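You operate a simulated robot arm through the tools that you are given. There is no shell and no other tool. Be economical: measure what you need, move in short steps, check, and stop when the job is done.

You run a simulated two-armed robot. Do the job below in one go: nothing can be reset, and whatever is moved stays where it is left.

## Task
The bobbin has run out: load the blue one, shut the plate and sew the grey strip.
Fine: the empty one goes on the leaf; 4 cm or more; draw the strip out, leave the foot up.

The check looks at the end state, three seconds after you hand in, the way a careful person would. Anything else that was tipped, shoved, dropped, spilled or broken makes it a failure.

## Robot
Two 6-joint arms with two-finger parallel grippers on one trunk, on a base that drives. Base frame: it is fixed to the floor where the robot stands at the start and does not move with it; the origin is under the middle of the robot, x ahead of it, y to its left, z up. Units: mm, degrees, N and s.
The left shoulder is at the start at [-77, 177, 832], the right one opposite. With the tool pointing down near the work surface each hand reaches from about 140 to 740 mm from the robot's upright axis, wherever it stands, measured 20 degrees to its own side. Places, roughly: presser-foot lever [800, -100, 800]; silver bobbin (3x3x2 cm) [700, 0, 700]; top of the table leaf [700, 400, 700]. Payload 1.57 kg a hand.
The tool frame of a hand sits at the grasp point between the pads (the TCP): z along the fingers, y along the line on which they close. The tips reach 30 mm beyond it. Largest opening 80 mm; finger width 17, thickness 12; the body of the gripper, 40 by 82 mm, starts 80 mm behind the TCP.
Orientation is that of the tool frame in the base frame, as a unit quaternion [x, y, z, w]. With the fingers straight down and closing along the base's y, the tool's x points along the base's -x, its y along +y and its z along -z.

## Interface
- The arms move only by the tool drive_tool. It takes "left_plan", "right_plan" or both (then of equal length, played together; a hand with none holds still); each is a list of rows, each a list of 3 entries, a list of its own where there are three numbers: the shift along the base's x, y, z in m, then the turn, a rotation vector about the base's x, y, z in degrees, then the opening in per cent of the stroke, from 0 (shut) to 100 (fully open). In form: [[[dx, dy, dz], [ax, ay, az], jaw], ...]. A call has 1 to 20 rows; each row shifts and turns the commanded pose from where the row before left it. Each row takes 0.2 s and may step no farther than 50 mm and 8.6 degrees from the row before; otherwise, or with a gripper value out of range, the whole call is refused. A pose out of reach is approached as far as the arm can. The call stops where the force on the tool passes 50 N (or 10 N more than at its start, if that is more) or the arm is blocked; 0.2 s more then pass. Each finger travels about 72 mm/s and halts on what it meets, pressing with about 26 N; the grip force reading is that of the motor and also rises with nothing between the fingers. The clock runs only during rows and for 0.2 s after the last one: add rows that do not move to give the fingers time. The reply holds the time, the measured pose of the TCP, the force on the tool along the base axes, the opening and the grip force, in the units named above and with some noise, with the torque about the TCP (base axes, N m) and any sound that the robot's microphone picked up.
- Cameras (640 x 400 px; columns grow to the right, rows downward): "scene" is now at [35.5, 7.9, 1552.6]; the picture's right is [0.11, -0.99, 0.00], its down [-0.76, -0.08, -0.64] and it looks along [0.64, 0.07, -0.77] (base axes); focal length 272 px, centre (320, 200). "left" rides on the left gripper at [72, 7, -122] in its tool frame; the picture's right is [-0.09, 1.00, 0.00], its down [-0.84, -0.08, -0.54] and it looks along [-0.54, -0.05, 0.84] (tool axes); focal length 238 px, centre (320, 200). "right" rides on the right gripper at [72, -7, -122] in its tool frame; the picture's right is [0.09, 1.00, 0.00], its down [-0.84, 0.08, -0.54] and it looks along [-0.54, 0.05, 0.84] (tool axes); focal length 238 px, centre (320, 200). There is no depth. A picture from a camera that has moved, and an enlarged one, comes with that camera's place and axes in the base frame and with its lens.
- capture(camera): a new picture of that camera. It takes no simulated time.
- move_column(by): slides the trunk up (or, below 0, down) by that many mm; the arms and the scene camera ride with it, the base frame stays. It gives what a move gives, with no picture.
- roll_base(legs): drives the robot by 1 to 6 legs, each [ahead, left, turn to the left] in mm, mm and degrees, along the robot's own axes; the way and the turn of a leg run together, so that a leg with both is an arc; at most 1500 mm and 180 degrees a leg. The arms and the cameras ride along, it lands a little off, and it stops where it bumps. It gives what a move gives.
- pan_tilt(pan, tilt): turns the head with the scene camera to pan (to the left, within 143 degrees either way) and tilt (down, from -29 to 69), counted from straight ahead of the robot. It gives what a move gives.
- close_up(camera, box): a new picture of the part [left, top, right, bottom] of that camera's present view, enlarged. It takes no simulated time.
- job_done(): hands the job in; it is judged then, once.

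Work in short steps. Places have to be worked out from the pictures, the camera data and where the tool is seen: move nearer, look again, correct. Check each grasp and each placing, and mend what went wrong. You have 120 turns and 88 pictures in all, those below and enlarged ones among them. Open the grippers and draw the arms clear of the work before you hand the job in, unless the task says otherwise; then end with one line.

The tools are called after "Call:" as name(argument=value, ...) on one line, values as JSON. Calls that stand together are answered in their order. drive_tool: Moves the arms, as the interface text tells. Its arguments: {"type":"object","properties":{"left_plan":{"type":"array"},"right_plan":{"type":"array"}},"required":[]} The other tools are called the same way: move_column (by) slides the trunk up or down; roll_base (legs) drives the base; pan_tilt (pan, tilt) turns the head that bears the scene camera; capture (camera) takes a picture; close_up (camera, box) takes an enlarged picture of a part of a camera's view; job_done () hands the job in.

At the start:

```text
time: 0.0
left_eef_pos: [507.7, 152.2, 1117.2]
left_tcp_rot: [0.0, 1.0, 0.0, 0.0]
left_force: [0.5, -0.5, -0.6]
left_moment: [0.01, -0.03, 0.0]
left_width: 79.8
left_gripper_force: 0.1
right_eef_pos: [396.8, -196.6, 1151.2]
right_tcp_rot: [0.0, 1.0, 0.0, -0.001]
right_force: [0.2, 0.1, -0.1]
right_moment: [-0.01, -0.03, -0.04]
right_width: 79.8
right_gripper_force: 0.0
trunk travel left (down, up): [-275.0, 53.0]
robot x, y, heading: [3.1, -0.9, 0.1]
head pan, tilt: [6.1, 50.0]
```

scene: 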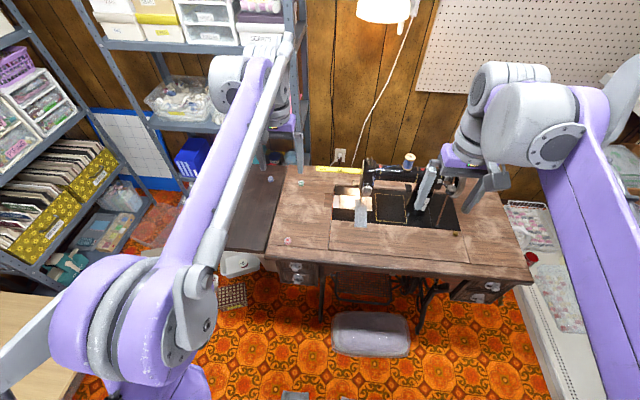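
right: 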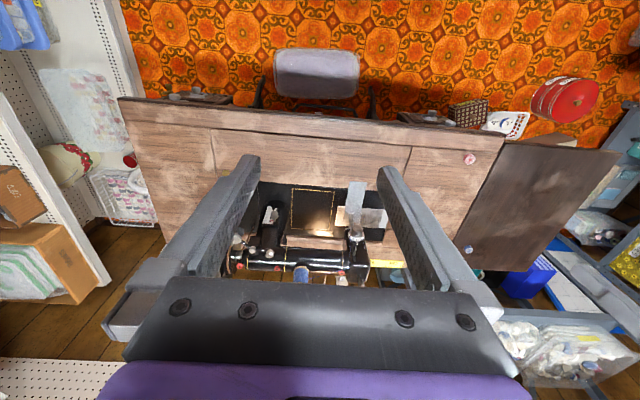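
left: 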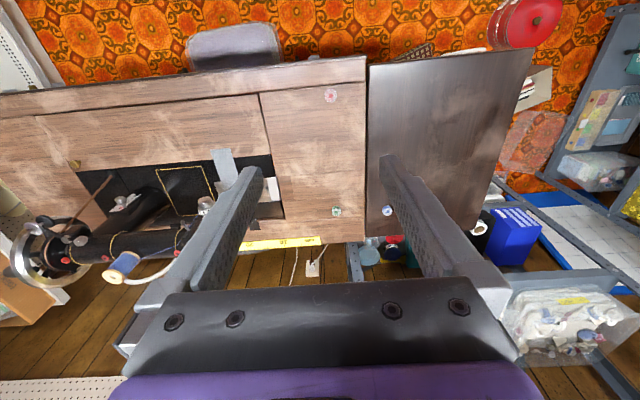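

The scene shows a treadle sewing machine ahead with the leaf to the left and a few bobbins lying about. I take enlarged views of the machine and the bobbins.

Call:
close_up(camera="scene", box=[320, 140, 480, 240])

Call:
close_up(camera="left", box=[60, 80, 400, 292])

Call:
close_up(camera="scene", box=[220, 140, 380, 240])

```text
4.00 times, centred on (400, 190) of scene
camera zoom: at [35.5, 7.9, 1552.6], right [0.11, -0.99, 0.0], down [-0.76, -0.08, -0.64], along [0.64, 0.07, -0.77], focal length 1088 px, centre (0, 240)
```

zoom: 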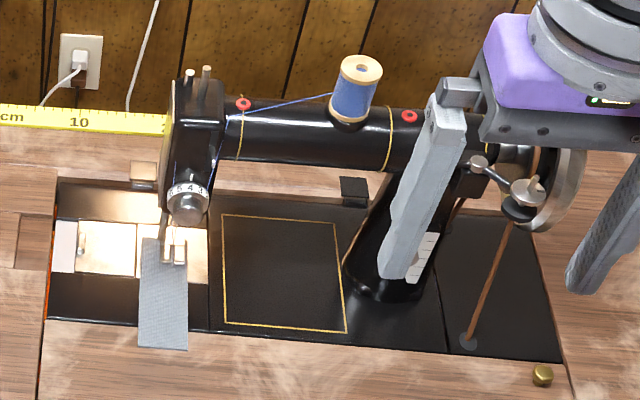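

```text
1.88 times, centred on (230, 186) of left
camera zoom: at [434.6, 159.9, 1237.9], right [0.09, 1.0, 0.0], down [0.84, -0.08, 0.54], along [0.54, -0.05, -0.84], focal length 449 px, centre (489, 226)
```

zoom: 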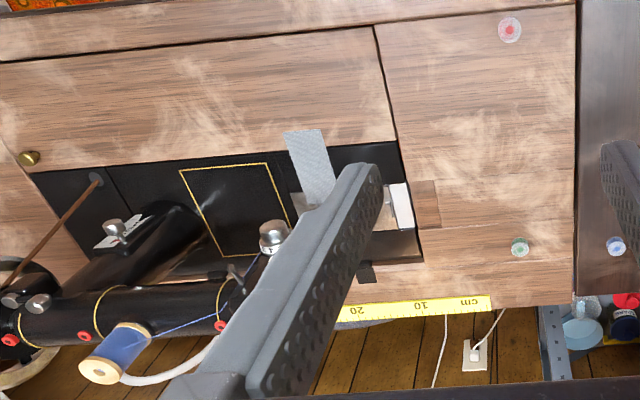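

```text
4.00 times, centred on (300, 190) of scene
camera zoom: at [35.5, 7.9, 1552.6], right [0.11, -0.99, 0.0], down [-0.76, -0.08, -0.64], along [0.64, 0.07, -0.77], focal length 1088 px, centre (400, 240)
```

zoom: 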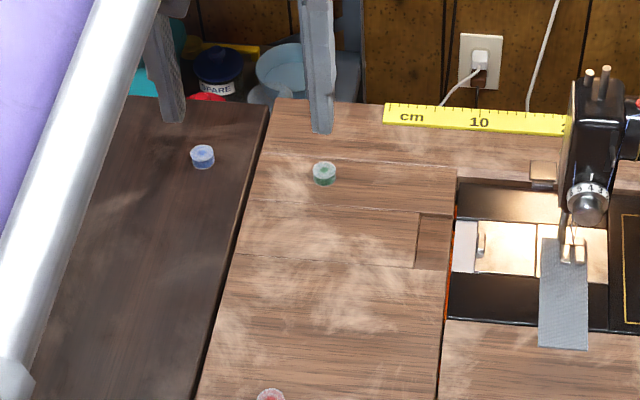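

Blue bobbin by triangulation is near (797, 296, 745). I draw the arms back and look down to see the floor and the machine freely.

Call:
drive_tool(right_plan=[[[-0.03, -0.045, 0], [0, 0, 0], 100], [[-0.03, -0.04, 0], [0, 0, 0], 100], [[-0.03, -0.04, 0], [0, 0, 0], 100], [[-0.03, -0.04, 0], [0, 0, 0], 100], [[0, -0.04, 0], [0, 0, 0], 100]], left_plan=[[[-0.04, 0.03, 0], [0, 0, 0], 100], [[-0.04, 0.03, 0], [0, 0, 0], 100], [[-0.04, 0.03, 0], [0, 0, 0], 100], [[-0.04, 0.03, 0], [0, 0, 0], 100], [[-0.04, 0.03, 0], [0, 0, 0], 100]])

Call:
pan_tilt(pan=0, tilt=66)

Call:
capture(camera="scene")

```text
refused: row 1 steps farther than a row can; nothing moved
```

```text
time: 0.8
left_eef_pos: [508.0, 151.7, 1116.9]
left_tcp_rot: [0.0, 1.0, 0.001, 0.0]
left_force: [-0.3, -0.5, 0.1]
left_moment: [0.01, 0.0, 0.0]
left_width: 79.9
left_gripper_force: 0.0
right_eef_pos: [395.5, -197.3, 1150.6]
right_tcp_rot: [0.0, 1.0, 0.0, 0.001]
right_force: [-0.2, 0.3, 0.4]
right_moment: [-0.01, -0.01, 0.02]
right_width: 79.7
right_gripper_force: 0.0
trunk travel left (down, up): [-275.0, 53.0]
robot x, y, heading: [-0.5, -2.4, -0.0]
head pan, tilt: [0.0, 66.0]
```

```text
81 pictures are left
camera scene: at [18.4, -0.3, 1533.4], right [0.0, -1.0, 0.0], down [-0.91, 0.0, -0.41], along [0.41, 0.0, -0.91], focal length 272 px, centre (320, 200)
```

scene: 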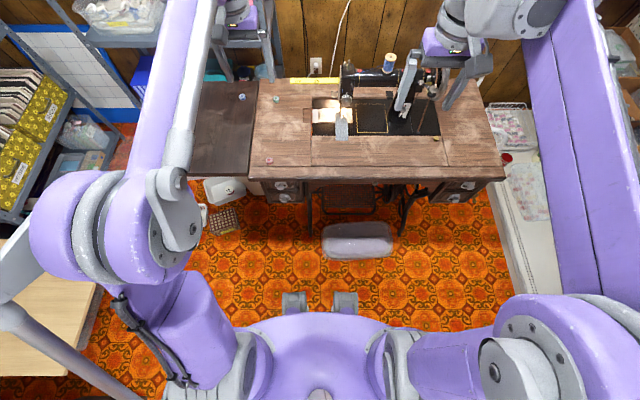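

The stool stands right of centre ahead; the left side is freer. I draw the arms back with smaller steps to see the machine unobstructed.

Call:
drive_tool(right_plan=[[[-0.02, -0.04, 0], [0, 0, 0], 100], [[-0.02, -0.04, 0], [0, 0, 0], 100], [[-0.02, -0.04, 0], [0, 0, 0], 100], [[-0.02, -0.04, 0], [0, 0, 0], 100], [[-0.02, -0.04, 0], [0, 0, 0], 100]], left_plan=[[[-0.04, 0.02, 0], [0, 0, 0], 100], [[-0.04, 0.02, 0], [0, 0, 0], 100], [[-0.04, 0.02, 0], [0, 0, 0], 100], [[-0.04, 0.02, 0], [0, 0, 0], 100], [[-0.04, 0.02, 0], [0, 0, 0], 100]])

Call:
pan_tilt(pan=-8, tilt=50)

Call:
capture(camera="scene")

Call:
close_up(camera="scene", box=[280, 130, 440, 230])

```text
time: 2.0
left_eef_pos: [304.0, 252.5, 1117.3]
left_tcp_rot: [0.0, 1.0, 0.0, 0.001]
left_force: [-0.8, -0.6, -0.8]
left_moment: [0.0, -0.04, 0.02]
left_width: 80.2
left_gripper_force: 0.1
right_eef_pos: [293.2, -398.3, 1150.9]
right_tcp_rot: [0.0, 1.0, 0.0, 0.0]
right_force: [0.0, -0.5, -0.4]
right_moment: [0.02, -0.02, -0.01]
right_width: 80.0
right_gripper_force: 0.1
trunk travel left (down, up): [-275.0, 53.0]
robot x, y, heading: [-0.1, 1.2, -0.2]
head pan, tilt: [0.0, 66.0]
```

```text
time: 2.8
left_eef_pos: [306.4, 253.6, 1117.6]
left_tcp_rot: [0.0, 1.0, 0.0, 0.0]
left_force: [-0.2, -0.5, 0.1]
left_moment: [0.0, 0.02, -0.01]
left_width: 80.1
left_gripper_force: 0.0
right_eef_pos: [297.4, -396.3, 1150.1]
right_tcp_rot: [0.0, 1.0, 0.0, 0.001]
right_force: [-0.3, -0.4, -0.2]
right_moment: [-0.01, -0.02, 0.0]
right_width: 80.0
right_gripper_force: 0.0
trunk travel left (down, up): [-275.0, 53.0]
robot x, y, heading: [2.6, -1.6, -0.1]
head pan, tilt: [-8.0, 50.0]
```

```text
80 pictures are left
camera scene: at [35.3, -10.9, 1552.5], right [-0.14, -0.99, 0.0], down [-0.76, 0.11, -0.64], along [0.64, -0.09, -0.77], focal length 272 px, centre (320, 200)
```

scene: 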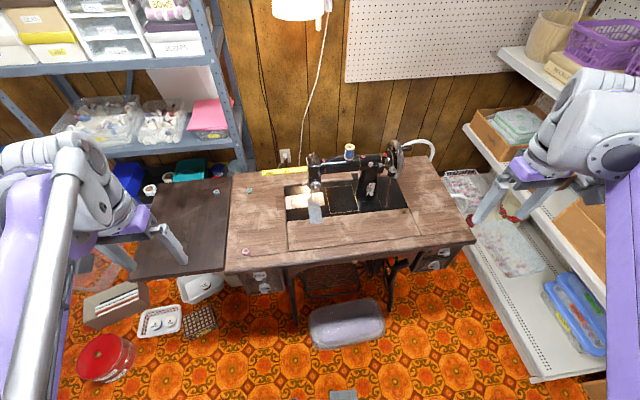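

```text
4.00 times, centred on (360, 180) of scene
camera zoom: at [35.3, -10.9, 1552.5], right [-0.14, -0.99, 0.0], down [-0.76, 0.11, -0.64], along [0.64, -0.09, -0.77], focal length 1088 px, centre (160, 280)
```

zoom: 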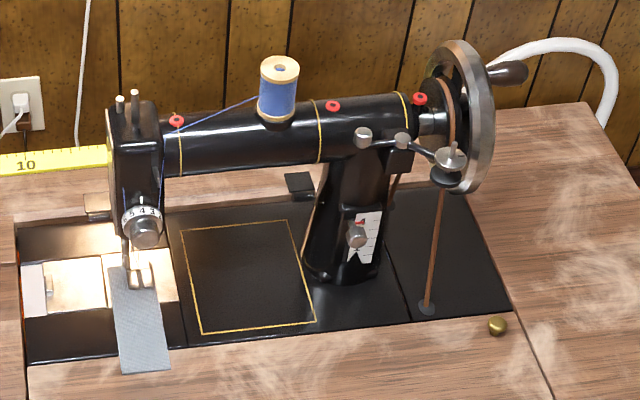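

The machine has a crank on the handwheel (near y −430), a slide plate left of the needle and the foot with the strip under it. I drive left then ahead past the stool, and look again.

Call:
roll_base(legs=[[0, 200, 0], [150, 0, 0]])

Call:
pan_tilt(pan=-20, tilt=58)

Call:
capture(camera="scene")

Call:
close_up(camera="scene", box=[280, 100, 440, 200])

```text
time: 6.1
left_eef_pos: [457.2, 450.3, 1116.0]
left_tcp_rot: [0.0, 1.0, 0.0, 0.0]
left_force: [-0.7, 0.5, 0.8]
left_moment: [0.0, 0.04, 0.0]
left_width: 79.8
left_gripper_force: 0.1
right_eef_pos: [446.6, -200.3, 1150.9]
right_tcp_rot: [0.0, 1.0, 0.0, 0.0]
right_force: [-0.3, -0.6, -1.0]
right_moment: [-0.05, 0.02, 0.02]
right_width: 79.9
right_gripper_force: 0.1
trunk travel left (down, up): [-275.0, 53.0]
robot x, y, heading: [151.7, 194.4, 0.1]
head pan, tilt: [-8.0, 50.0]
```

```text
time: 6.8
left_eef_pos: [457.6, 451.7, 1116.4]
left_tcp_rot: [-0.001, 1.0, 0.0, 0.0]
left_force: [0.3, 0.1, 0.7]
left_moment: [0.02, -0.02, 0.01]
left_width: 80.0
left_gripper_force: 0.0
right_eef_pos: [447.2, -198.3, 1149.8]
right_tcp_rot: [-0.001, 1.0, 0.0, 0.0]
right_force: [0.2, -0.3, 0.8]
right_moment: [-0.05, 0.0, -0.01]
right_width: 79.9
right_gripper_force: 0.0
trunk travel left (down, up): [-275.0, 53.0]
robot x, y, heading: [148.1, 198.2, 0.4]
head pan, tilt: [-20.0, 58.0]
```

```text
78 pictures are left
camera scene: at [174.6, 173.3, 1542.4], right [-0.34, -0.94, 0.0], down [-0.8, 0.29, -0.53], along [0.5, -0.18, -0.85], focal length 272 px, centre (320, 200)
```

scene: 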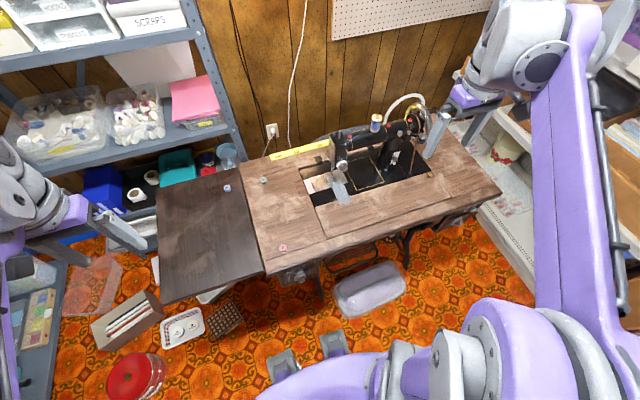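

```text
4.00 times, centred on (360, 150) of scene
camera zoom: at [174.6, 173.3, 1542.4], right [-0.34, -0.94, 0.0], down [-0.8, 0.29, -0.53], along [0.5, -0.18, -0.85], focal length 1088 px, centre (160, 400)
```

zoom: 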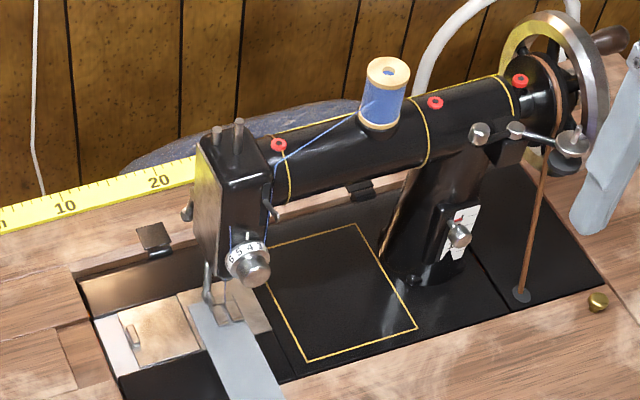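

Base moved cleanly, stool untouched. I bring the left hand over the slide plate to inspect it with its camera.

Call:
drive_tool(left_plan=[[[0.0135, -0.036, -0.014], [0, 0, 0], 100], [[0.0135, -0.036, -0.014], [0, 0, 0], 100], [[0.0135, -0.036, -0.014], [0, 0, 0], 100], [[0.0135, -0.036, -0.014], [0, 0, 0], 100], [[0.0135, -0.036, -0.014], [0, 0, 0], 100], [[0.0135, -0.036, -0.014], [0, 0, 0], 100], [[0.0135, -0.036, -0.014], [0, 0, 0], 100], [[0.0135, -0.036, -0.014], [0, 0, 0], 100], [[0.0135, -0.036, -0.014], [0, 0, 0], 100], [[0.0135, -0.036, -0.014], [0, 0, 0], 100], [[0.0135, -0.036, -0.014], [0, 0, 0], 100]])

Call:
capture(camera="left")

Call:
close_up(camera="left", box=[220, 0, 420, 125])

```text
time: 9.2
left_eef_pos: [607.3, 54.2, 963.2]
left_tcp_rot: [-0.001, 1.0, 0.0, 0.0]
left_force: [0.7, 0.1, -0.6]
left_moment: [0.02, -0.01, 0.02]
left_width: 80.0
left_gripper_force: 0.0
right_eef_pos: [448.5, -200.9, 1150.3]
right_tcp_rot: [0.0, 1.0, 0.001, 0.0]
right_force: [0.8, -0.4, 0.0]
right_moment: [0.0, 0.02, -0.04]
right_width: 80.0
right_gripper_force: 0.0
trunk travel left (down, up): [-275.0, 53.0]
robot x, y, heading: [150.4, 198.0, 0.1]
head pan, tilt: [-20.0, 58.0]
```

```text
76 pictures are left
camera left: at [533.6, 61.4, 1083.4], right [0.09, 1.0, 0.0], down [0.84, -0.08, 0.54], along [0.54, -0.05, -0.84], focal length 238 px, centre (320, 200)
```

left: 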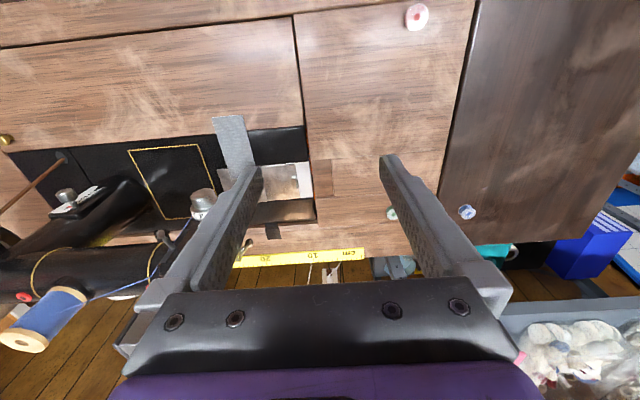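

```text
3.20 times, centred on (320, 62) of left
camera zoom: at [533.6, 61.4, 1083.4], right [0.09, 1.0, 0.0], down [0.84, -0.08, 0.54], along [0.54, -0.05, -0.84], focal length 763 px, centre (320, 640)
```

zoom: 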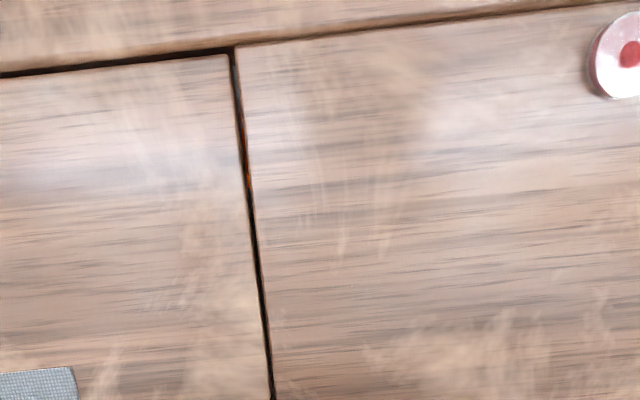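

The plate is partly behind a finger; I shift the hand right and back a bit and zoom.

Call:
drive_tool(left_plan=[[[-0.01, -0.035, -0.02], [0, 0, 0], 100], [[-0.01, -0.035, -0.02], [0, 0, 0], 100], [[-0.0, 0, -0.03], [0, 0, 0], 100]])

Call:
close_up(camera="left", box=[180, 80, 420, 230])

Call:
close_up(camera="scene", box=[300, 120, 364, 160])

```text
time: 10.1
left_eef_pos: [584.2, -15.6, 893.7]
left_tcp_rot: [-0.001, 1.0, 0.0, 0.0]
left_force: [-0.6, -0.5, -0.2]
left_moment: [-0.01, 0.01, 0.03]
left_width: 79.8
left_gripper_force: 0.0
right_eef_pos: [448.0, -199.6, 1150.0]
right_tcp_rot: [-0.001, 1.0, 0.0, -0.001]
right_force: [0.4, 0.2, 0.6]
right_moment: [-0.01, -0.03, 0.02]
right_width: 80.1
right_gripper_force: 0.1
trunk travel left (down, up): [-275.0, 53.0]
robot x, y, heading: [153.5, 198.1, 0.1]
head pan, tilt: [-20.0, 58.0]
```

```text
2.67 times, centred on (300, 155) of left
camera zoom: at [510.6, -8.1, 1015.0], right [0.09, 1.0, 0.0], down [0.84, -0.08, 0.54], along [0.54, -0.05, -0.84], focal length 636 px, centre (373, 320)
```

zoom: 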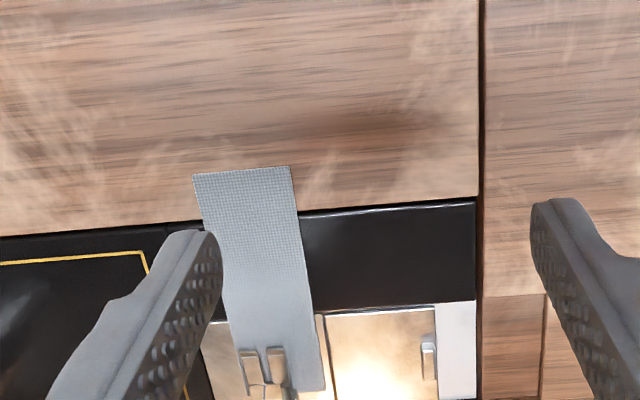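

```text
10.00 times, centred on (332, 140) of scene
camera zoom: at [174.9, 173.6, 1542.4], right [-0.34, -0.94, 0.0], down [-0.8, 0.29, -0.53], along [0.5, -0.18, -0.85], focal length 2721 px, centre (200, 800)
```

zoom: 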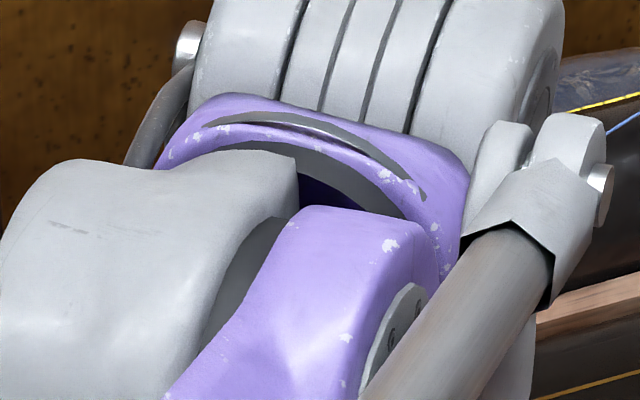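

The plate spans about y −51…+6 with a small tab near (712, 4). I move in for a closer look at the tab and the foot.

Call:
drive_tool(left_plan=[[[0.02, 0.015, -0.02], [0, 0, 0], 100], [[0.02, 0.015, -0.02], [0, 0, 0], 100], [[0.01, 0.0, -0.01], [0, 0, 0], 100]])

Call:
capture(camera="left")

Call:
close_up(camera="left", box=[220, 130, 380, 230])

```text
time: 10.8
left_eef_pos: [634.5, 14.1, 842.1]
left_tcp_rot: [-0.001, 1.0, 0.0, 0.0]
left_force: [-0.7, 0.0, -0.1]
left_moment: [0.04, 0.0, -0.01]
left_width: 80.1
left_gripper_force: 0.0
right_eef_pos: [447.0, -199.8, 1150.5]
right_tcp_rot: [-0.002, 1.0, -0.001, 0.0]
right_force: [0.9, 0.5, 0.1]
right_moment: [0.02, 0.0, 0.01]
right_width: 80.0
right_gripper_force: 0.1
trunk travel left (down, up): [-275.0, 53.0]
robot x, y, heading: [147.8, 195.1, 0.0]
head pan, tilt: [-20.0, 58.0]
```

```text
72 pictures are left
camera left: at [562.2, 21.5, 963.1], right [0.09, 1.0, 0.0], down [0.84, -0.08, 0.54], along [0.54, -0.05, -0.84], focal length 238 px, centre (320, 200)
```

left: 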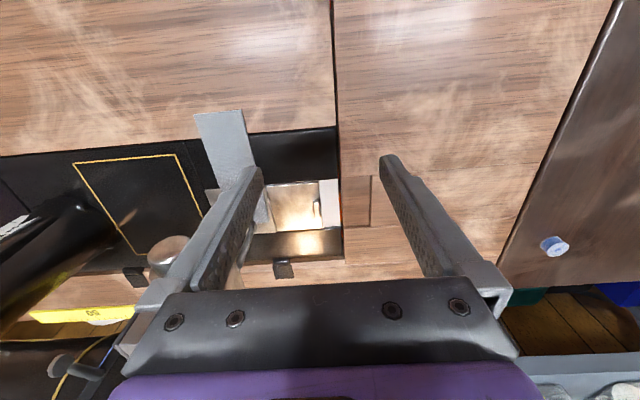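

```text
4.00 times, centred on (300, 180) of left
camera zoom: at [562.2, 21.5, 963.1], right [0.09, 1.0, 0.0], down [0.84, -0.08, 0.54], along [0.54, -0.05, -0.84], focal length 953 px, centre (400, 280)
```

zoom: 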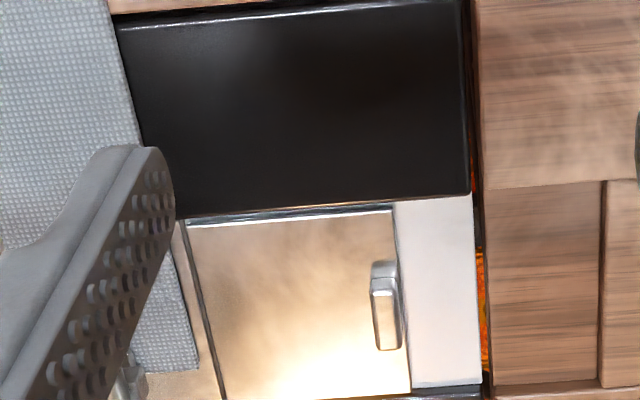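

The tab is a raised bar about 15 mm long in x near (707, 4). I narrow the jaws and come down above it, then check.

Call:
drive_tool(left_plan=[[[0.03, -0.005, 0], [0, 0, 0], 30], [[0.03, -0.005, -0.01], [0, 0, 0], 30], [[0.0125, 0, -0.02], [0, 0, 0], 30], [[0, 0, -0.02], [0, 0, 0], 30]])

Call:
close_up(camera="left", box=[220, 100, 380, 200])

```text
time: 11.8
left_eef_pos: [706.7, 2.6, 793.0]
left_tcp_rot: [-0.001, 1.0, 0.0, 0.0]
left_force: [0.9, 0.1, -0.3]
left_moment: [-0.01, -0.02, 0.01]
left_width: 23.8
left_gripper_force: 0.1
right_eef_pos: [447.5, -200.6, 1150.5]
right_tcp_rot: [-0.001, 1.0, 0.0, 0.0]
right_force: [0.3, -0.2, -0.3]
right_moment: [-0.02, -0.02, -0.01]
right_width: 80.2
right_gripper_force: 0.2
trunk travel left (down, up): [-275.0, 53.0]
robot x, y, heading: [146.8, 197.9, 0.1]
head pan, tilt: [-20.0, 58.0]
```

```text
4.00 times, centred on (300, 150) of left
camera zoom: at [634.9, 11.0, 913.4], right [0.09, 1.0, 0.0], down [0.84, -0.08, 0.54], along [0.54, -0.05, -0.84], focal length 953 px, centre (400, 400)
```

zoom: 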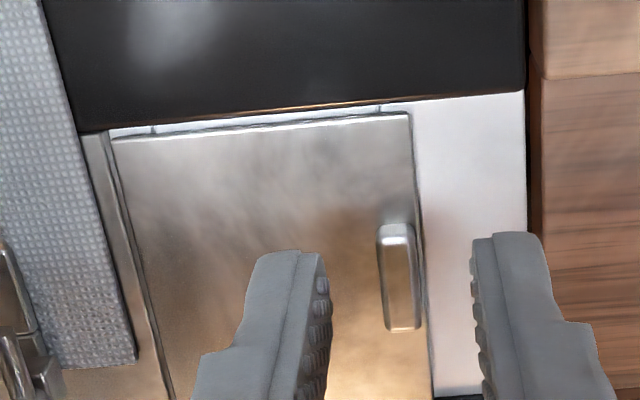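

Tab sits between the fingers, slightly farther at x≈714. I shift 6 mm ahead and descend carefully.

Call:
drive_tool(left_plan=[[[0.006, 0.001, -0.008], [0, 0, 0], 30], [[0, 0, -0.008], [0, 0, 0], 30]])

Call:
close_up(camera="left", box=[260, 110, 380, 185])

```text
time: 12.4
left_eef_pos: [713.3, 6.3, 777.1]
left_tcp_rot: [-0.001, 1.0, 0.0, 0.0]
left_force: [0.0, 0.4, 0.0]
left_moment: [-0.02, 0.01, -0.03]
left_width: 24.1
left_gripper_force: 0.1
right_eef_pos: [446.6, -199.8, 1150.9]
right_tcp_rot: [0.0, 1.0, 0.0, 0.0]
right_force: [0.8, -0.3, -0.2]
right_moment: [0.01, 0.0, 0.05]
right_width: 79.8
right_gripper_force: 0.0
trunk travel left (down, up): [-275.0, 53.0]
robot x, y, heading: [149.4, 194.9, 0.1]
head pan, tilt: [-20.0, 58.0]
```

```text
5.33 times, centred on (320, 148) of left
camera zoom: at [640.4, 13.3, 898.3], right [0.09, 1.0, 0.0], down [0.84, -0.08, 0.54], along [0.54, -0.05, -0.84], focal length 1271 px, centre (320, 480)
```

zoom: 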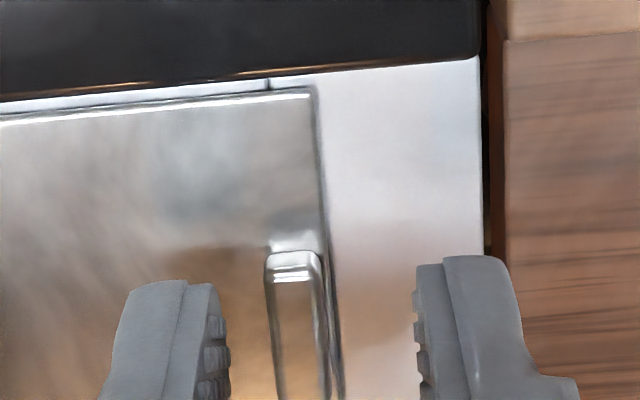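

Still clear above the plate. I shift 3 mm right, 3 mm ahead, and go down in 5 mm steps.

Call:
drive_tool(left_plan=[[[0.003, -0.0035, -0.005], [0, 0, 0], 30], [[0, 0, -0.004], [0, 0, 0], 30]])

Call:
close_up(camera="left", box=[260, 130, 380, 205])

```text
time: 13.1
left_eef_pos: [717.4, 1.3, 767.4]
left_tcp_rot: [-0.001, 1.0, 0.001, 0.0]
left_force: [0.6, -0.2, 0.1]
left_moment: [-0.01, 0.01, 0.01]
left_width: 24.0
left_gripper_force: 0.1
right_eef_pos: [446.8, -199.4, 1150.5]
right_tcp_rot: [-0.001, 1.0, 0.001, 0.0]
right_force: [0.6, 0.0, -0.4]
right_moment: [-0.04, 0.01, 0.01]
right_width: 80.0
right_gripper_force: 0.2
trunk travel left (down, up): [-275.0, 53.0]
robot x, y, heading: [151.6, 195.7, 0.5]
head pan, tilt: [-20.0, 58.0]
```

```text
5.33 times, centred on (320, 168) of left
camera zoom: at [643.4, 9.9, 889.2], right [0.09, 1.0, 0.0], down [0.84, -0.08, 0.54], along [0.54, -0.05, -0.84], focal length 1271 px, centre (320, 373)
```

zoom: 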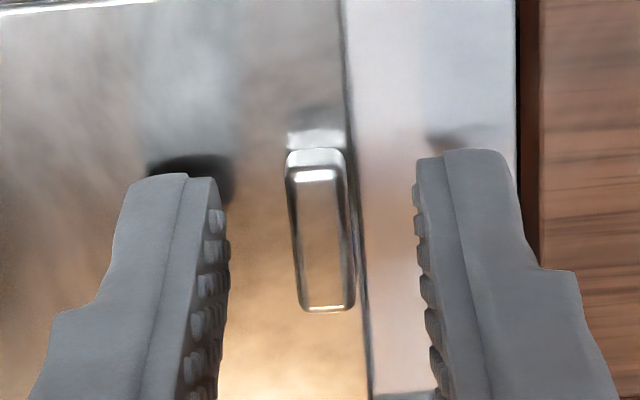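

The fingertips straddle the tab with shadows just ahead of them. I go 3 mm lower and close.

Call:
drive_tool(left_plan=[[[0.001, 0, -0.003], [0, 0, 0], 30], [[0, 0, 0], [0, 0, 0], 0], [[0, 0, 0], [0, 0, 0], 0]])

Call:
close_up(camera="left", box=[260, 130, 380, 205])

```text
time: 13.8
left_eef_pos: [718.5, 2.0, 766.2]
left_tcp_rot: [-0.001, 1.0, 0.0, 0.0]
left_force: [-0.9, -0.1, -1.3]
left_moment: [-0.02, -0.01, -0.09]
left_width: 7.8
left_gripper_force: 27.1
right_eef_pos: [447.0, -199.6, 1150.2]
right_tcp_rot: [-0.001, 1.0, 0.0, 0.0]
right_force: [-0.9, -0.2, -0.3]
right_moment: [-0.03, 0.0, 0.02]
right_width: 80.1
right_gripper_force: 0.0
trunk travel left (down, up): [-275.0, 53.0]
robot x, y, heading: [151.3, 196.5, 0.2]
head pan, tilt: [-20.0, 58.0]
```

```text
5.33 times, centred on (320, 168) of left
camera zoom: at [645.0, 10.0, 886.2], right [0.09, 1.0, 0.0], down [0.84, -0.08, 0.54], along [0.54, -0.05, -0.84], focal length 1271 px, centre (320, 373)
```

zoom: 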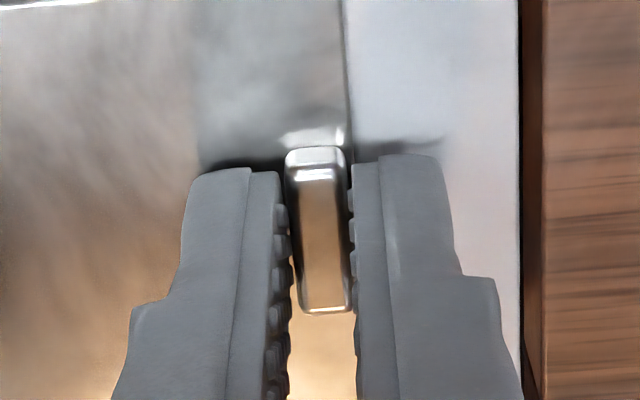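

Tab gripped at 7.8 mm. I slide the plate left in small steps.

Call:
drive_tool(left_plan=[[[0, 0.005, 0], [0, 0, 0], 0], [[0, 0.008, 0], [0, 0, 0], 0], [[0, 0.008, 0], [0, 0, 0], 0], [[0, 0.008, 0], [0, 0, 0], 0], [[0, 0.006, 0], [0, 0, 0], 0]])

Call:
capture(camera="left")

```text
time: 15.1
left_eef_pos: [718.9, 36.7, 764.6]
left_tcp_rot: [0.0, 1.0, 0.0, -0.001]
left_force: [-2.9, 0.2, -9.2]
left_moment: [-0.01, -0.53, -0.07]
left_width: 7.7
left_gripper_force: 26.7
right_eef_pos: [447.4, -200.5, 1151.2]
right_tcp_rot: [0.0, 1.0, -0.001, 0.0]
right_force: [0.1, 0.0, -0.1]
right_moment: [0.01, -0.01, -0.01]
right_width: 80.1
right_gripper_force: 0.2
trunk travel left (down, up): [-275.0, 53.0]
robot x, y, heading: [147.4, 200.3, 0.1]
head pan, tilt: [-20.0, 58.0]
```

```text
66 pictures are left
camera left: at [645.0, 45.2, 886.2], right [0.09, 1.0, 0.0], down [0.84, -0.08, 0.54], along [0.54, -0.05, -0.84], focal length 238 px, centre (320, 200)
```

left: 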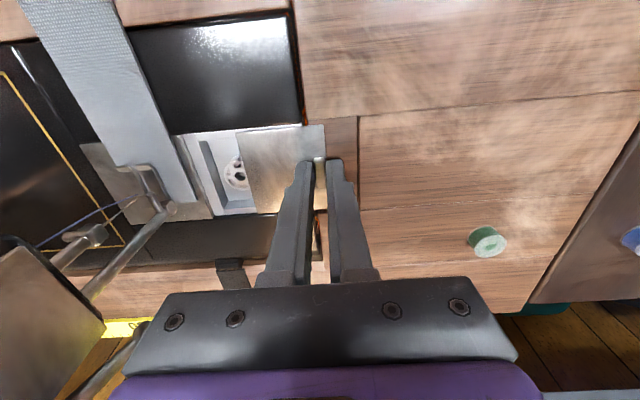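

The plate slides; the silver bobbin is half visible. I continue left.

Call:
drive_tool(left_plan=[[[0, 0.006, 0], [0, 0, 0], 0], [[0, 0.006, 0], [0, 0, 0], 0], [[0, 0.006, 0], [0, 0, 0], 0], [[0, 0.005, 0], [0, 0, 0], 0]])

Call:
close_up(camera="left", box=[80, 90, 400, 290])

```text
time: 16.1
left_eef_pos: [718.6, 54.4, 765.3]
left_tcp_rot: [0.001, 1.0, -0.002, 0.0]
left_force: [3.4, -22.2, -6.2]
left_moment: [-0.57, 0.7, 0.1]
left_width: 7.7
left_gripper_force: 26.9
right_eef_pos: [447.9, -202.3, 1148.8]
right_tcp_rot: [0.0, 1.0, 0.001, 0.0]
right_force: [0.2, 0.0, -0.3]
right_moment: [-0.03, -0.02, 0.01]
right_width: 80.1
right_gripper_force: 0.0
trunk travel left (down, up): [-275.0, 53.0]
robot x, y, heading: [150.2, 196.8, -0.1]
head pan, tilt: [-20.0, 58.0]
```

```text
2.00 times, centred on (240, 190) of left
camera zoom: at [644.9, 62.5, 886.2], right [0.09, 1.0, 0.0], down [0.84, -0.08, 0.54], along [0.54, -0.05, -0.84], focal length 477 px, centre (480, 220)
```

zoom: 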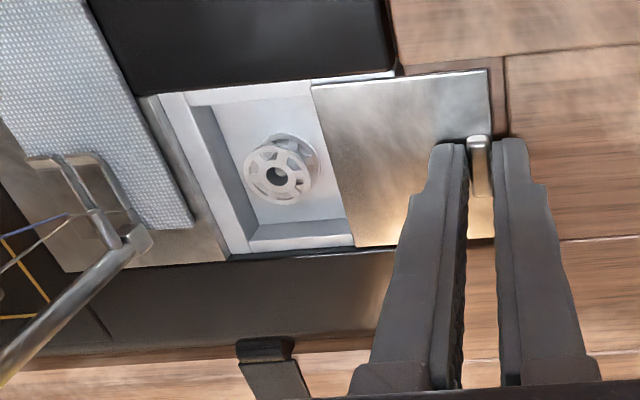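

The plate is against its stop and the pocket is open with the silver bobbin at about (718, −18). I release, rise, and turn the hand −90° about z so it closes along x with its camera on the left side.

Call:
drive_tool(left_plan=[[[0, -0.001, 0], [0, 0, 0], 25], [[0, 0, 0], [0, 0, 0], 25], [[0, 0, 0.03], [0, 0, 0], 25], [[0, 0.01, 0.04], [0, 0, 0], 50], [[0, 0.01, 0.03], [0, 0, -8.5], 60], [[0, 0, 0], [0, 0, -8.5], 60], [[0, 0, 0], [0, 0, -8.5], 60], [[0, 0, 0], [0, 0, -8.5], 60], [[0, 0, 0], [0, 0, -8.5], 60], [[0, 0, 0], [0, 0, -8.5], 60], [[0, 0, 0], [0, 0, -8.5], 60], [[0, 0, 0], [0, 0, -8.5], 60], [[0, 0, 0], [0, 0, -8.5], 60], [[0, 0, 0], [0, 0, -8.5], 60], [[0, 0, 0], [0, 0, -5], 60]])

Call:
capture(camera="left")

```text
time: 19.2
left_eef_pos: [717.8, 78.6, 865.2]
left_tcp_rot: [0.707, 0.707, 0.0, -0.001]
left_force: [0.8, 0.0, -0.5]
left_moment: [-0.05, 0.0, 0.04]
left_width: 47.9
left_gripper_force: 0.1
right_eef_pos: [447.5, -200.1, 1150.5]
right_tcp_rot: [-0.001, 1.0, 0.0, 0.0]
right_force: [0.2, 0.1, 0.4]
right_moment: [0.0, 0.0, -0.02]
right_width: 80.0
right_gripper_force: 0.1
trunk travel left (down, up): [-275.0, 53.0]
robot x, y, heading: [147.2, 198.3, -0.0]
head pan, tilt: [-20.0, 58.0]
```

```text
64 pictures are left
camera left: at [723.4, 151.6, 986.0], right [1.0, -0.09, 0.0], down [-0.08, -0.84, 0.54], along [-0.05, -0.54, -0.84], focal length 238 px, centre (320, 200)
```

left: 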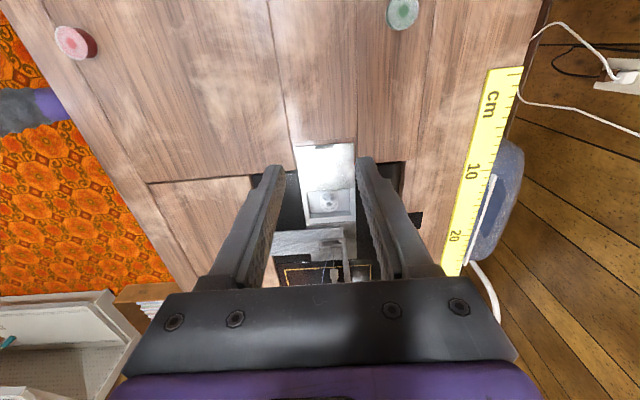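

Bobbin agrees at (720, −19). I move above it at z≈800 and look closely.

Call:
drive_tool(left_plan=[[[0.001, -0.03, -0.01], [0, 0, 0], 60], [[0.001, -0.03, -0.01], [0, 0, 0], 60], [[0, -0.03, -0.01], [0, 0, 0], 60], [[0, -0.007, -0.03], [0, 0, 0], 60]])

Call:
close_up(camera="left", box=[220, 80, 420, 205])

```text
time: 20.2
left_eef_pos: [719.8, -19.9, 805.7]
left_tcp_rot: [0.706, 0.708, 0.0, -0.001]
left_force: [0.7, 1.1, -0.8]
left_moment: [0.01, 0.04, -0.03]
left_width: 48.1
left_gripper_force: 0.0
right_eef_pos: [447.0, -199.5, 1150.9]
right_tcp_rot: [-0.002, 1.0, 0.0, 0.0]
right_force: [-0.3, -0.7, 0.0]
right_moment: [0.01, 0.01, 0.01]
right_width: 80.0
right_gripper_force: 0.1
trunk travel left (down, up): [-275.0, 53.0]
robot x, y, heading: [152.0, 197.8, 0.0]
head pan, tilt: [-20.0, 58.0]
```

```text
3.20 times, centred on (320, 142) of left
camera zoom: at [724.6, 54.3, 926.4], right [1.0, -0.09, 0.0], down [-0.08, -0.84, 0.54], along [-0.05, -0.54, -0.84], focal length 763 px, centre (320, 384)
```

zoom: 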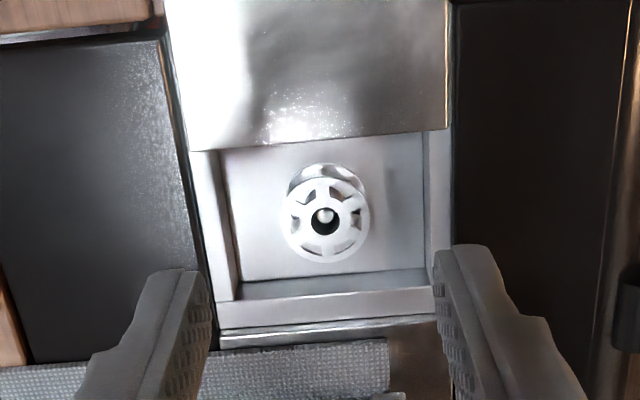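

The bobbin (Ø≈24) sits on a post in a ~55 mm pocket. I set the jaws to 27 mm and descend part-way, centred, then check clearance.

Call:
drive_tool(left_plan=[[[0, 0, 0], [0, 0, 0], 34], [[0, 0, -0.015], [0, 0, 0], 34], [[0, 0, -0.018], [0, 0, 0], 34]])

Call:
close_up(camera="left", box=[240, 100, 400, 200])

```text
time: 21.1
left_eef_pos: [720.3, -18.3, 771.8]
left_tcp_rot: [0.707, 0.708, 0.0, 0.0]
left_force: [0.7, -0.1, 0.3]
left_moment: [-0.02, 0.0, 0.0]
left_width: 27.3
left_gripper_force: 0.0
right_eef_pos: [446.6, -199.6, 1151.0]
right_tcp_rot: [-0.001, 1.0, -0.001, 0.0]
right_force: [-0.1, -0.2, 0.5]
right_moment: [0.0, 0.0, 0.0]
right_width: 80.1
right_gripper_force: 0.1
trunk travel left (down, up): [-275.0, 53.0]
robot x, y, heading: [154.2, 196.8, 0.1]
head pan, tilt: [-20.0, 58.0]
```

```text
4.00 times, centred on (320, 150) of left
camera zoom: at [725.2, 55.0, 893.5], right [1.0, -0.09, 0.0], down [-0.08, -0.84, 0.54], along [-0.05, -0.54, -0.84], focal length 953 px, centre (320, 400)
```

zoom: 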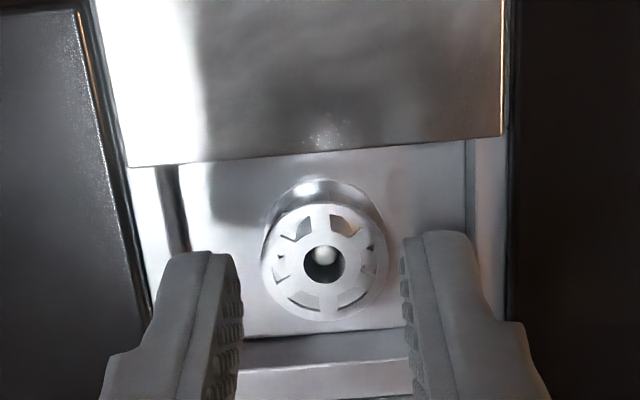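

Centred well. Descend 15 mm in small steps and close on the bobbin.

Call:
drive_tool(left_plan=[[[0.0005, -0.001, -0.005], [0, 0, 0], 34], [[0, 0, -0.005], [0, 0, 0], 34], [[0, 0, -0.005], [0, 0, 0], 34], [[0, 0, 0], [0, 0, 0], 34]])

Call:
close_up(camera="left", box=[240, 110, 400, 210])

```text
time: 22.1
left_eef_pos: [719.8, -18.8, 756.1]
left_tcp_rot: [0.707, 0.707, 0.0, 0.0]
left_force: [-0.2, -0.6, 0.0]
left_moment: [0.01, 0.0, 0.02]
left_width: 27.1
left_gripper_force: 0.0
right_eef_pos: [446.1, -198.7, 1150.3]
right_tcp_rot: [-0.001, 1.0, 0.0, 0.0]
right_force: [-0.2, -0.6, 0.4]
right_moment: [-0.01, -0.02, 0.03]
right_width: 80.1
right_gripper_force: 0.0
trunk travel left (down, up): [-275.0, 53.0]
robot x, y, heading: [152.5, 196.7, -0.2]
head pan, tilt: [-20.0, 58.0]
```

```text
4.00 times, centred on (320, 160) of left
camera zoom: at [725.3, 53.8, 878.2], right [1.0, -0.09, 0.0], down [-0.08, -0.84, 0.54], along [-0.05, -0.54, -0.84], focal length 953 px, centre (320, 360)
```

zoom: 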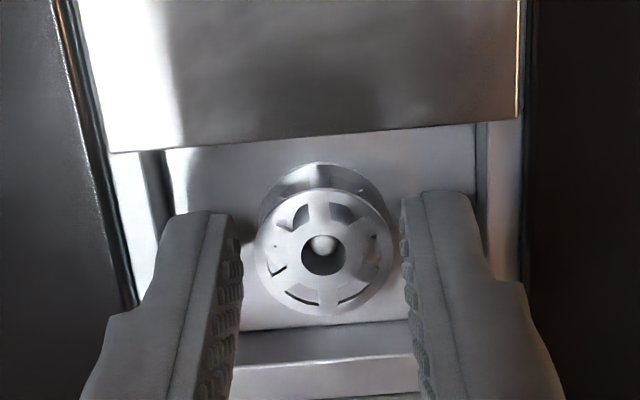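

Tips are a few mm below the top flange. 3 mm lower, then close.

Call:
drive_tool(left_plan=[[[0, 0, -0.003], [0, 0, 0], 34], [[0, 0, 0], [0, 0, 0], 0], [[0, 0, 0], [0, 0, 0], 0]])

```text
time: 22.9
left_eef_pos: [719.5, -18.2, 754.9]
left_tcp_rot: [0.706, 0.708, 0.0, 0.0]
left_force: [-1.8, -0.5, 3.3]
left_moment: [0.01, 0.04, 0.02]
left_width: 19.6
left_gripper_force: 26.0
right_eef_pos: [447.5, -199.5, 1151.2]
right_tcp_rot: [-0.001, 1.0, 0.0, 0.0]
right_force: [1.3, -0.1, -0.9]
right_moment: [-0.01, 0.01, -0.02]
right_width: 80.2
right_gripper_force: 0.1
trunk travel left (down, up): [-275.0, 53.0]
robot x, y, heading: [150.1, 198.0, -0.0]
head pan, tilt: [-20.0, 58.0]
```

Gripped at 19.6 mm. I lift straight up off the post and check.

Call:
drive_tool(left_plan=[[[0, 0, 0.01], [0, 0, 0], 0], [[0, 0, 0.015], [0, 0, 0], 0], [[0, 0, 0.03], [0, 0, 0], 0], [[0, 0.02, 0.03], [0, 0, 0], 0]])

Call:
close_up(camera="left", box=[220, 80, 420, 205])

```text
time: 23.9
left_eef_pos: [718.4, 4.0, 842.0]
left_tcp_rot: [0.707, 0.708, 0.0, -0.001]
left_force: [0.1, 0.0, -0.2]
left_moment: [-0.04, -0.01, -0.02]
left_width: 19.2
left_gripper_force: 26.1
right_eef_pos: [445.5, -200.0, 1151.5]
right_tcp_rot: [-0.001, 1.0, 0.0, 0.0]
right_force: [0.0, 0.7, 0.3]
right_moment: [0.02, 0.01, 0.0]
right_width: 80.4
right_gripper_force: 0.0
trunk travel left (down, up): [-275.0, 53.0]
robot x, y, heading: [150.9, 194.5, 0.2]
head pan, tilt: [-20.0, 58.0]
```

```text
3.20 times, centred on (320, 142) of left
camera zoom: at [724.5, 76.2, 962.0], right [1.0, -0.09, 0.0], down [-0.08, -0.84, 0.54], along [-0.05, -0.54, -0.84], focal length 763 px, centre (320, 384)
```

zoom: 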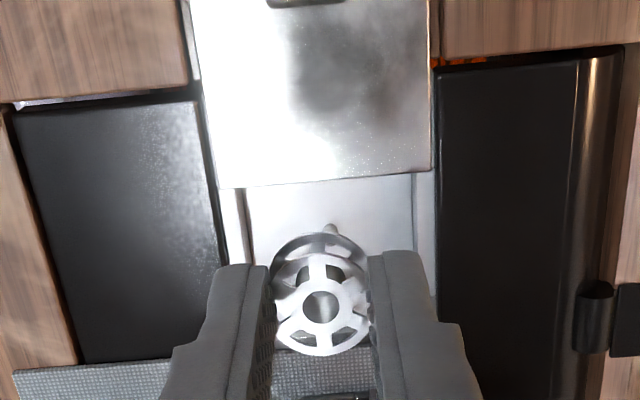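

The silver bobbin is held well. I carry it to the leaf, around (715, 330), and look from above.

Call:
drive_tool(left_plan=[[[0, 0.04, 0.01], [0, 0, 0], 0], [[0, 0.04, 0.01], [0, 0, 0], 0], [[0, 0.04, 0], [0, 0, 0], 0], [[0, 0.04, 0], [0, 0, 0], 0], [[0, 0.04, 0], [0, 0, 0], 0], [[0, 0.04, -0.01], [0, 0, 0], 0], [[0, 0.04, -0.015], [0, 0, 0], 0], [[0, 0.045, -0.015], [0, 0, 0], 0]])

Call:
capture(camera="left")

```text
time: 25.6
left_eef_pos: [721.8, 328.8, 819.8]
left_tcp_rot: [0.706, 0.708, 0.0, 0.0]
left_force: [-0.2, -1.0, 0.2]
left_moment: [-0.03, 0.0, 0.0]
left_width: 19.5
left_gripper_force: 26.5
right_eef_pos: [447.7, -199.0, 1150.8]
right_tcp_rot: [-0.001, 1.0, 0.001, 0.0]
right_force: [-0.3, 0.5, -0.5]
right_moment: [0.0, -0.02, 0.0]
right_width: 80.0
right_gripper_force: 0.1
trunk travel left (down, up): [-275.0, 53.0]
robot x, y, heading: [144.7, 196.8, 0.1]
head pan, tilt: [-20.0, 58.0]
```

```text
59 pictures are left
camera left: at [726.4, 401.1, 940.4], right [1.0, -0.09, 0.0], down [-0.08, -0.84, 0.54], along [-0.05, -0.54, -0.84], focal length 238 px, centre (320, 200)
```

left: 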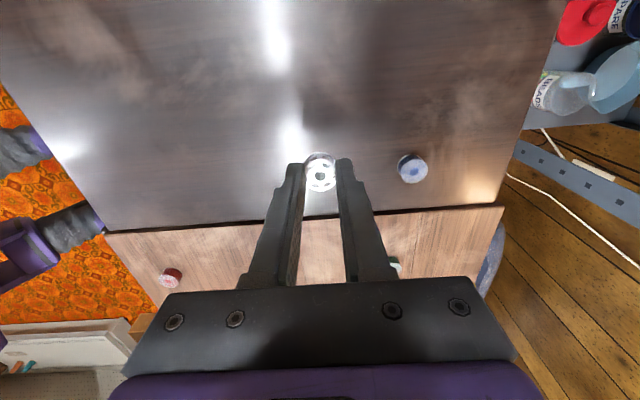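

Over the leaf with room all round. I lower most of the way, then creep to contact.

Call:
drive_tool(left_plan=[[[0, 0, -0.02], [0, 0, 0], 0], [[0, 0, -0.012], [0, 0, 0], 0], [[0, 0, -0.004], [0, 0, 0], 0], [[0, 0, 0], [0, 0, 0], 0]])

Call:
close_up(camera="left", box=[260, 120, 380, 195])

```text
time: 26.6
left_eef_pos: [720.4, 326.4, 782.6]
left_tcp_rot: [0.706, 0.708, 0.0, 0.0]
left_force: [0.1, -0.5, 0.5]
left_moment: [0.02, -0.02, 0.02]
left_width: 19.4
left_gripper_force: 25.8
right_eef_pos: [449.0, -200.3, 1150.5]
right_tcp_rot: [-0.001, 1.0, 0.0, 0.0]
right_force: [-0.3, -1.0, 0.4]
right_moment: [-0.01, 0.01, -0.03]
right_width: 80.1
right_gripper_force: 0.0
trunk travel left (down, up): [-275.0, 53.0]
robot x, y, heading: [147.4, 191.3, 0.2]
head pan, tilt: [-20.0, 58.0]
```

```text
5.33 times, centred on (320, 158) of left
camera zoom: at [726.1, 399.8, 903.2], right [1.0, -0.09, 0.0], down [-0.08, -0.84, 0.54], along [-0.05, -0.54, -0.84], focal length 1271 px, centre (320, 427)
```

zoom: 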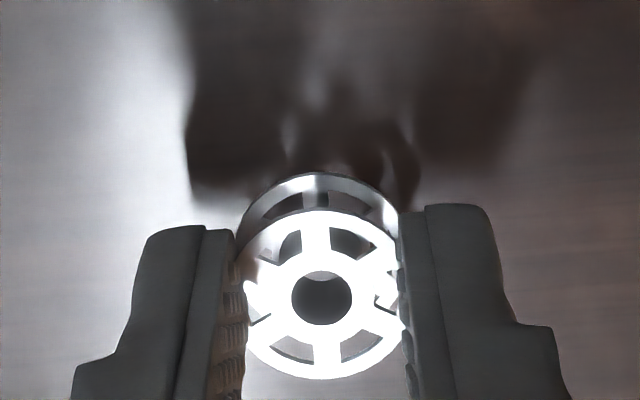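

Nearly down. Creep further.

Call:
drive_tool(left_plan=[[[0, 0, -0.002], [0, 0, 0], 0], [[0, 0, -0.002], [0, 0, 0], 0], [[0, 0, 0], [0, 0, 0], 0]])

```text
time: 27.4
left_eef_pos: [720.5, 326.6, 779.8]
left_tcp_rot: [0.706, 0.708, 0.0, -0.001]
left_force: [-0.1, -0.2, 0.2]
left_moment: [-0.01, -0.02, -0.01]
left_width: 19.4
left_gripper_force: 25.7
right_eef_pos: [446.6, -200.1, 1151.5]
right_tcp_rot: [0.0, 1.0, -0.001, 0.0]
right_force: [0.6, 0.4, -0.3]
right_moment: [-0.02, -0.01, 0.0]
right_width: 80.0
right_gripper_force: 0.0
trunk travel left (down, up): [-275.0, 53.0]
robot x, y, heading: [153.7, 198.0, 0.3]
head pan, tilt: [-20.0, 58.0]
```

No contact yet; two more small steps.

Call:
drive_tool(left_plan=[[[0, 0, -0.002], [0, 0, 0], 0], [[0, 0, -0.002], [0, 0, 0], 0], [[0, 0, 0], [0, 0, 0], 0]])

Call:
close_up(camera="left", box=[260, 120, 380, 195])

```text
time: 28.2
left_eef_pos: [720.7, 326.6, 775.6]
left_tcp_rot: [0.706, 0.708, 0.0, 0.0]
left_force: [0.5, 0.6, 0.2]
left_moment: [-0.03, 0.04, 0.0]
left_width: 19.4
left_gripper_force: 26.5
right_eef_pos: [446.9, -199.1, 1150.5]
right_tcp_rot: [-0.001, 1.0, -0.001, 0.0]
right_force: [-1.5, 0.6, -0.5]
right_moment: [0.0, -0.01, 0.0]
right_width: 79.9
right_gripper_force: 0.1
trunk travel left (down, up): [-275.0, 53.0]
robot x, y, heading: [150.5, 196.8, 0.1]
head pan, tilt: [-20.0, 58.0]
```

```text
5.33 times, centred on (320, 158) of left
camera zoom: at [725.4, 399.1, 895.9], right [1.0, -0.09, 0.0], down [-0.08, -0.84, 0.54], along [-0.05, -0.54, -0.84], focal length 1271 px, centre (320, 427)
```

zoom: 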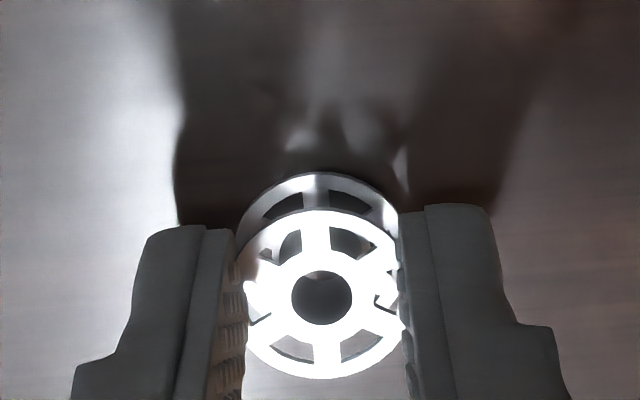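

Getting close, reflections nearly meeting the bobbin. I creep on by 1.5 mm steps.

Call:
drive_tool(left_plan=[[[0, 0, -0.0015], [0, 0, 0], 0], [[0, 0, -0.0015], [0, 0, 0], 0], [[0, 0, 0], [0, 0, 0], 0]])

```text
time: 29.1
left_eef_pos: [719.1, 325.5, 771.6]
left_tcp_rot: [0.706, 0.708, 0.0, 0.001]
left_force: [-0.3, 0.3, 0.4]
left_moment: [-0.04, -0.01, -0.02]
left_width: 19.7
left_gripper_force: 26.4
right_eef_pos: [447.4, -200.6, 1150.6]
right_tcp_rot: [-0.001, 1.0, 0.0, 0.0]
right_force: [0.3, -0.3, 0.5]
right_moment: [-0.03, 0.03, 0.01]
right_width: 79.8
right_gripper_force: 0.0
trunk travel left (down, up): [-275.0, 53.0]
robot x, y, heading: [147.5, 196.7, 0.1]
head pan, tilt: [-20.0, 58.0]
```

Call:
drive_tool(left_plan=[[[0, 0, -0.0015], [0, 0, 0], 0], [[0, 0, -0.0015], [0, 0, 0], 0], [[0, 0, 0], [0, 0, 0], 0]])

Call:
close_up(camera="left", box=[260, 120, 380, 195])

```text
time: 29.9
left_eef_pos: [720.4, 326.5, 770.3]
left_tcp_rot: [0.707, 0.708, 0.0, 0.001]
left_force: [1.2, 0.1, 12.4]
left_moment: [-0.09, -0.15, 0.02]
left_width: 19.7
left_gripper_force: 26.4
right_eef_pos: [446.2, -199.7, 1150.8]
right_tcp_rot: [-0.001, 1.0, 0.0, 0.0]
right_force: [-0.1, -0.8, 0.0]
right_moment: [0.0, 0.01, -0.02]
right_width: 80.0
right_gripper_force: 0.1
trunk travel left (down, up): [-275.0, 53.0]
robot x, y, heading: [149.0, 199.3, 0.3]
head pan, tilt: [-20.0, 58.0]
```

```text
5.33 times, centred on (320, 158) of left
camera zoom: at [725.1, 399.3, 891.3], right [1.0, -0.09, 0.0], down [-0.08, -0.84, 0.54], along [-0.05, -0.54, -0.84], focal length 1271 px, centre (320, 427)
```

zoom: 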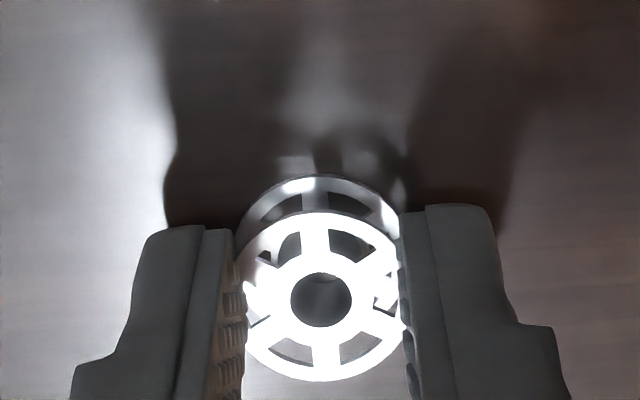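

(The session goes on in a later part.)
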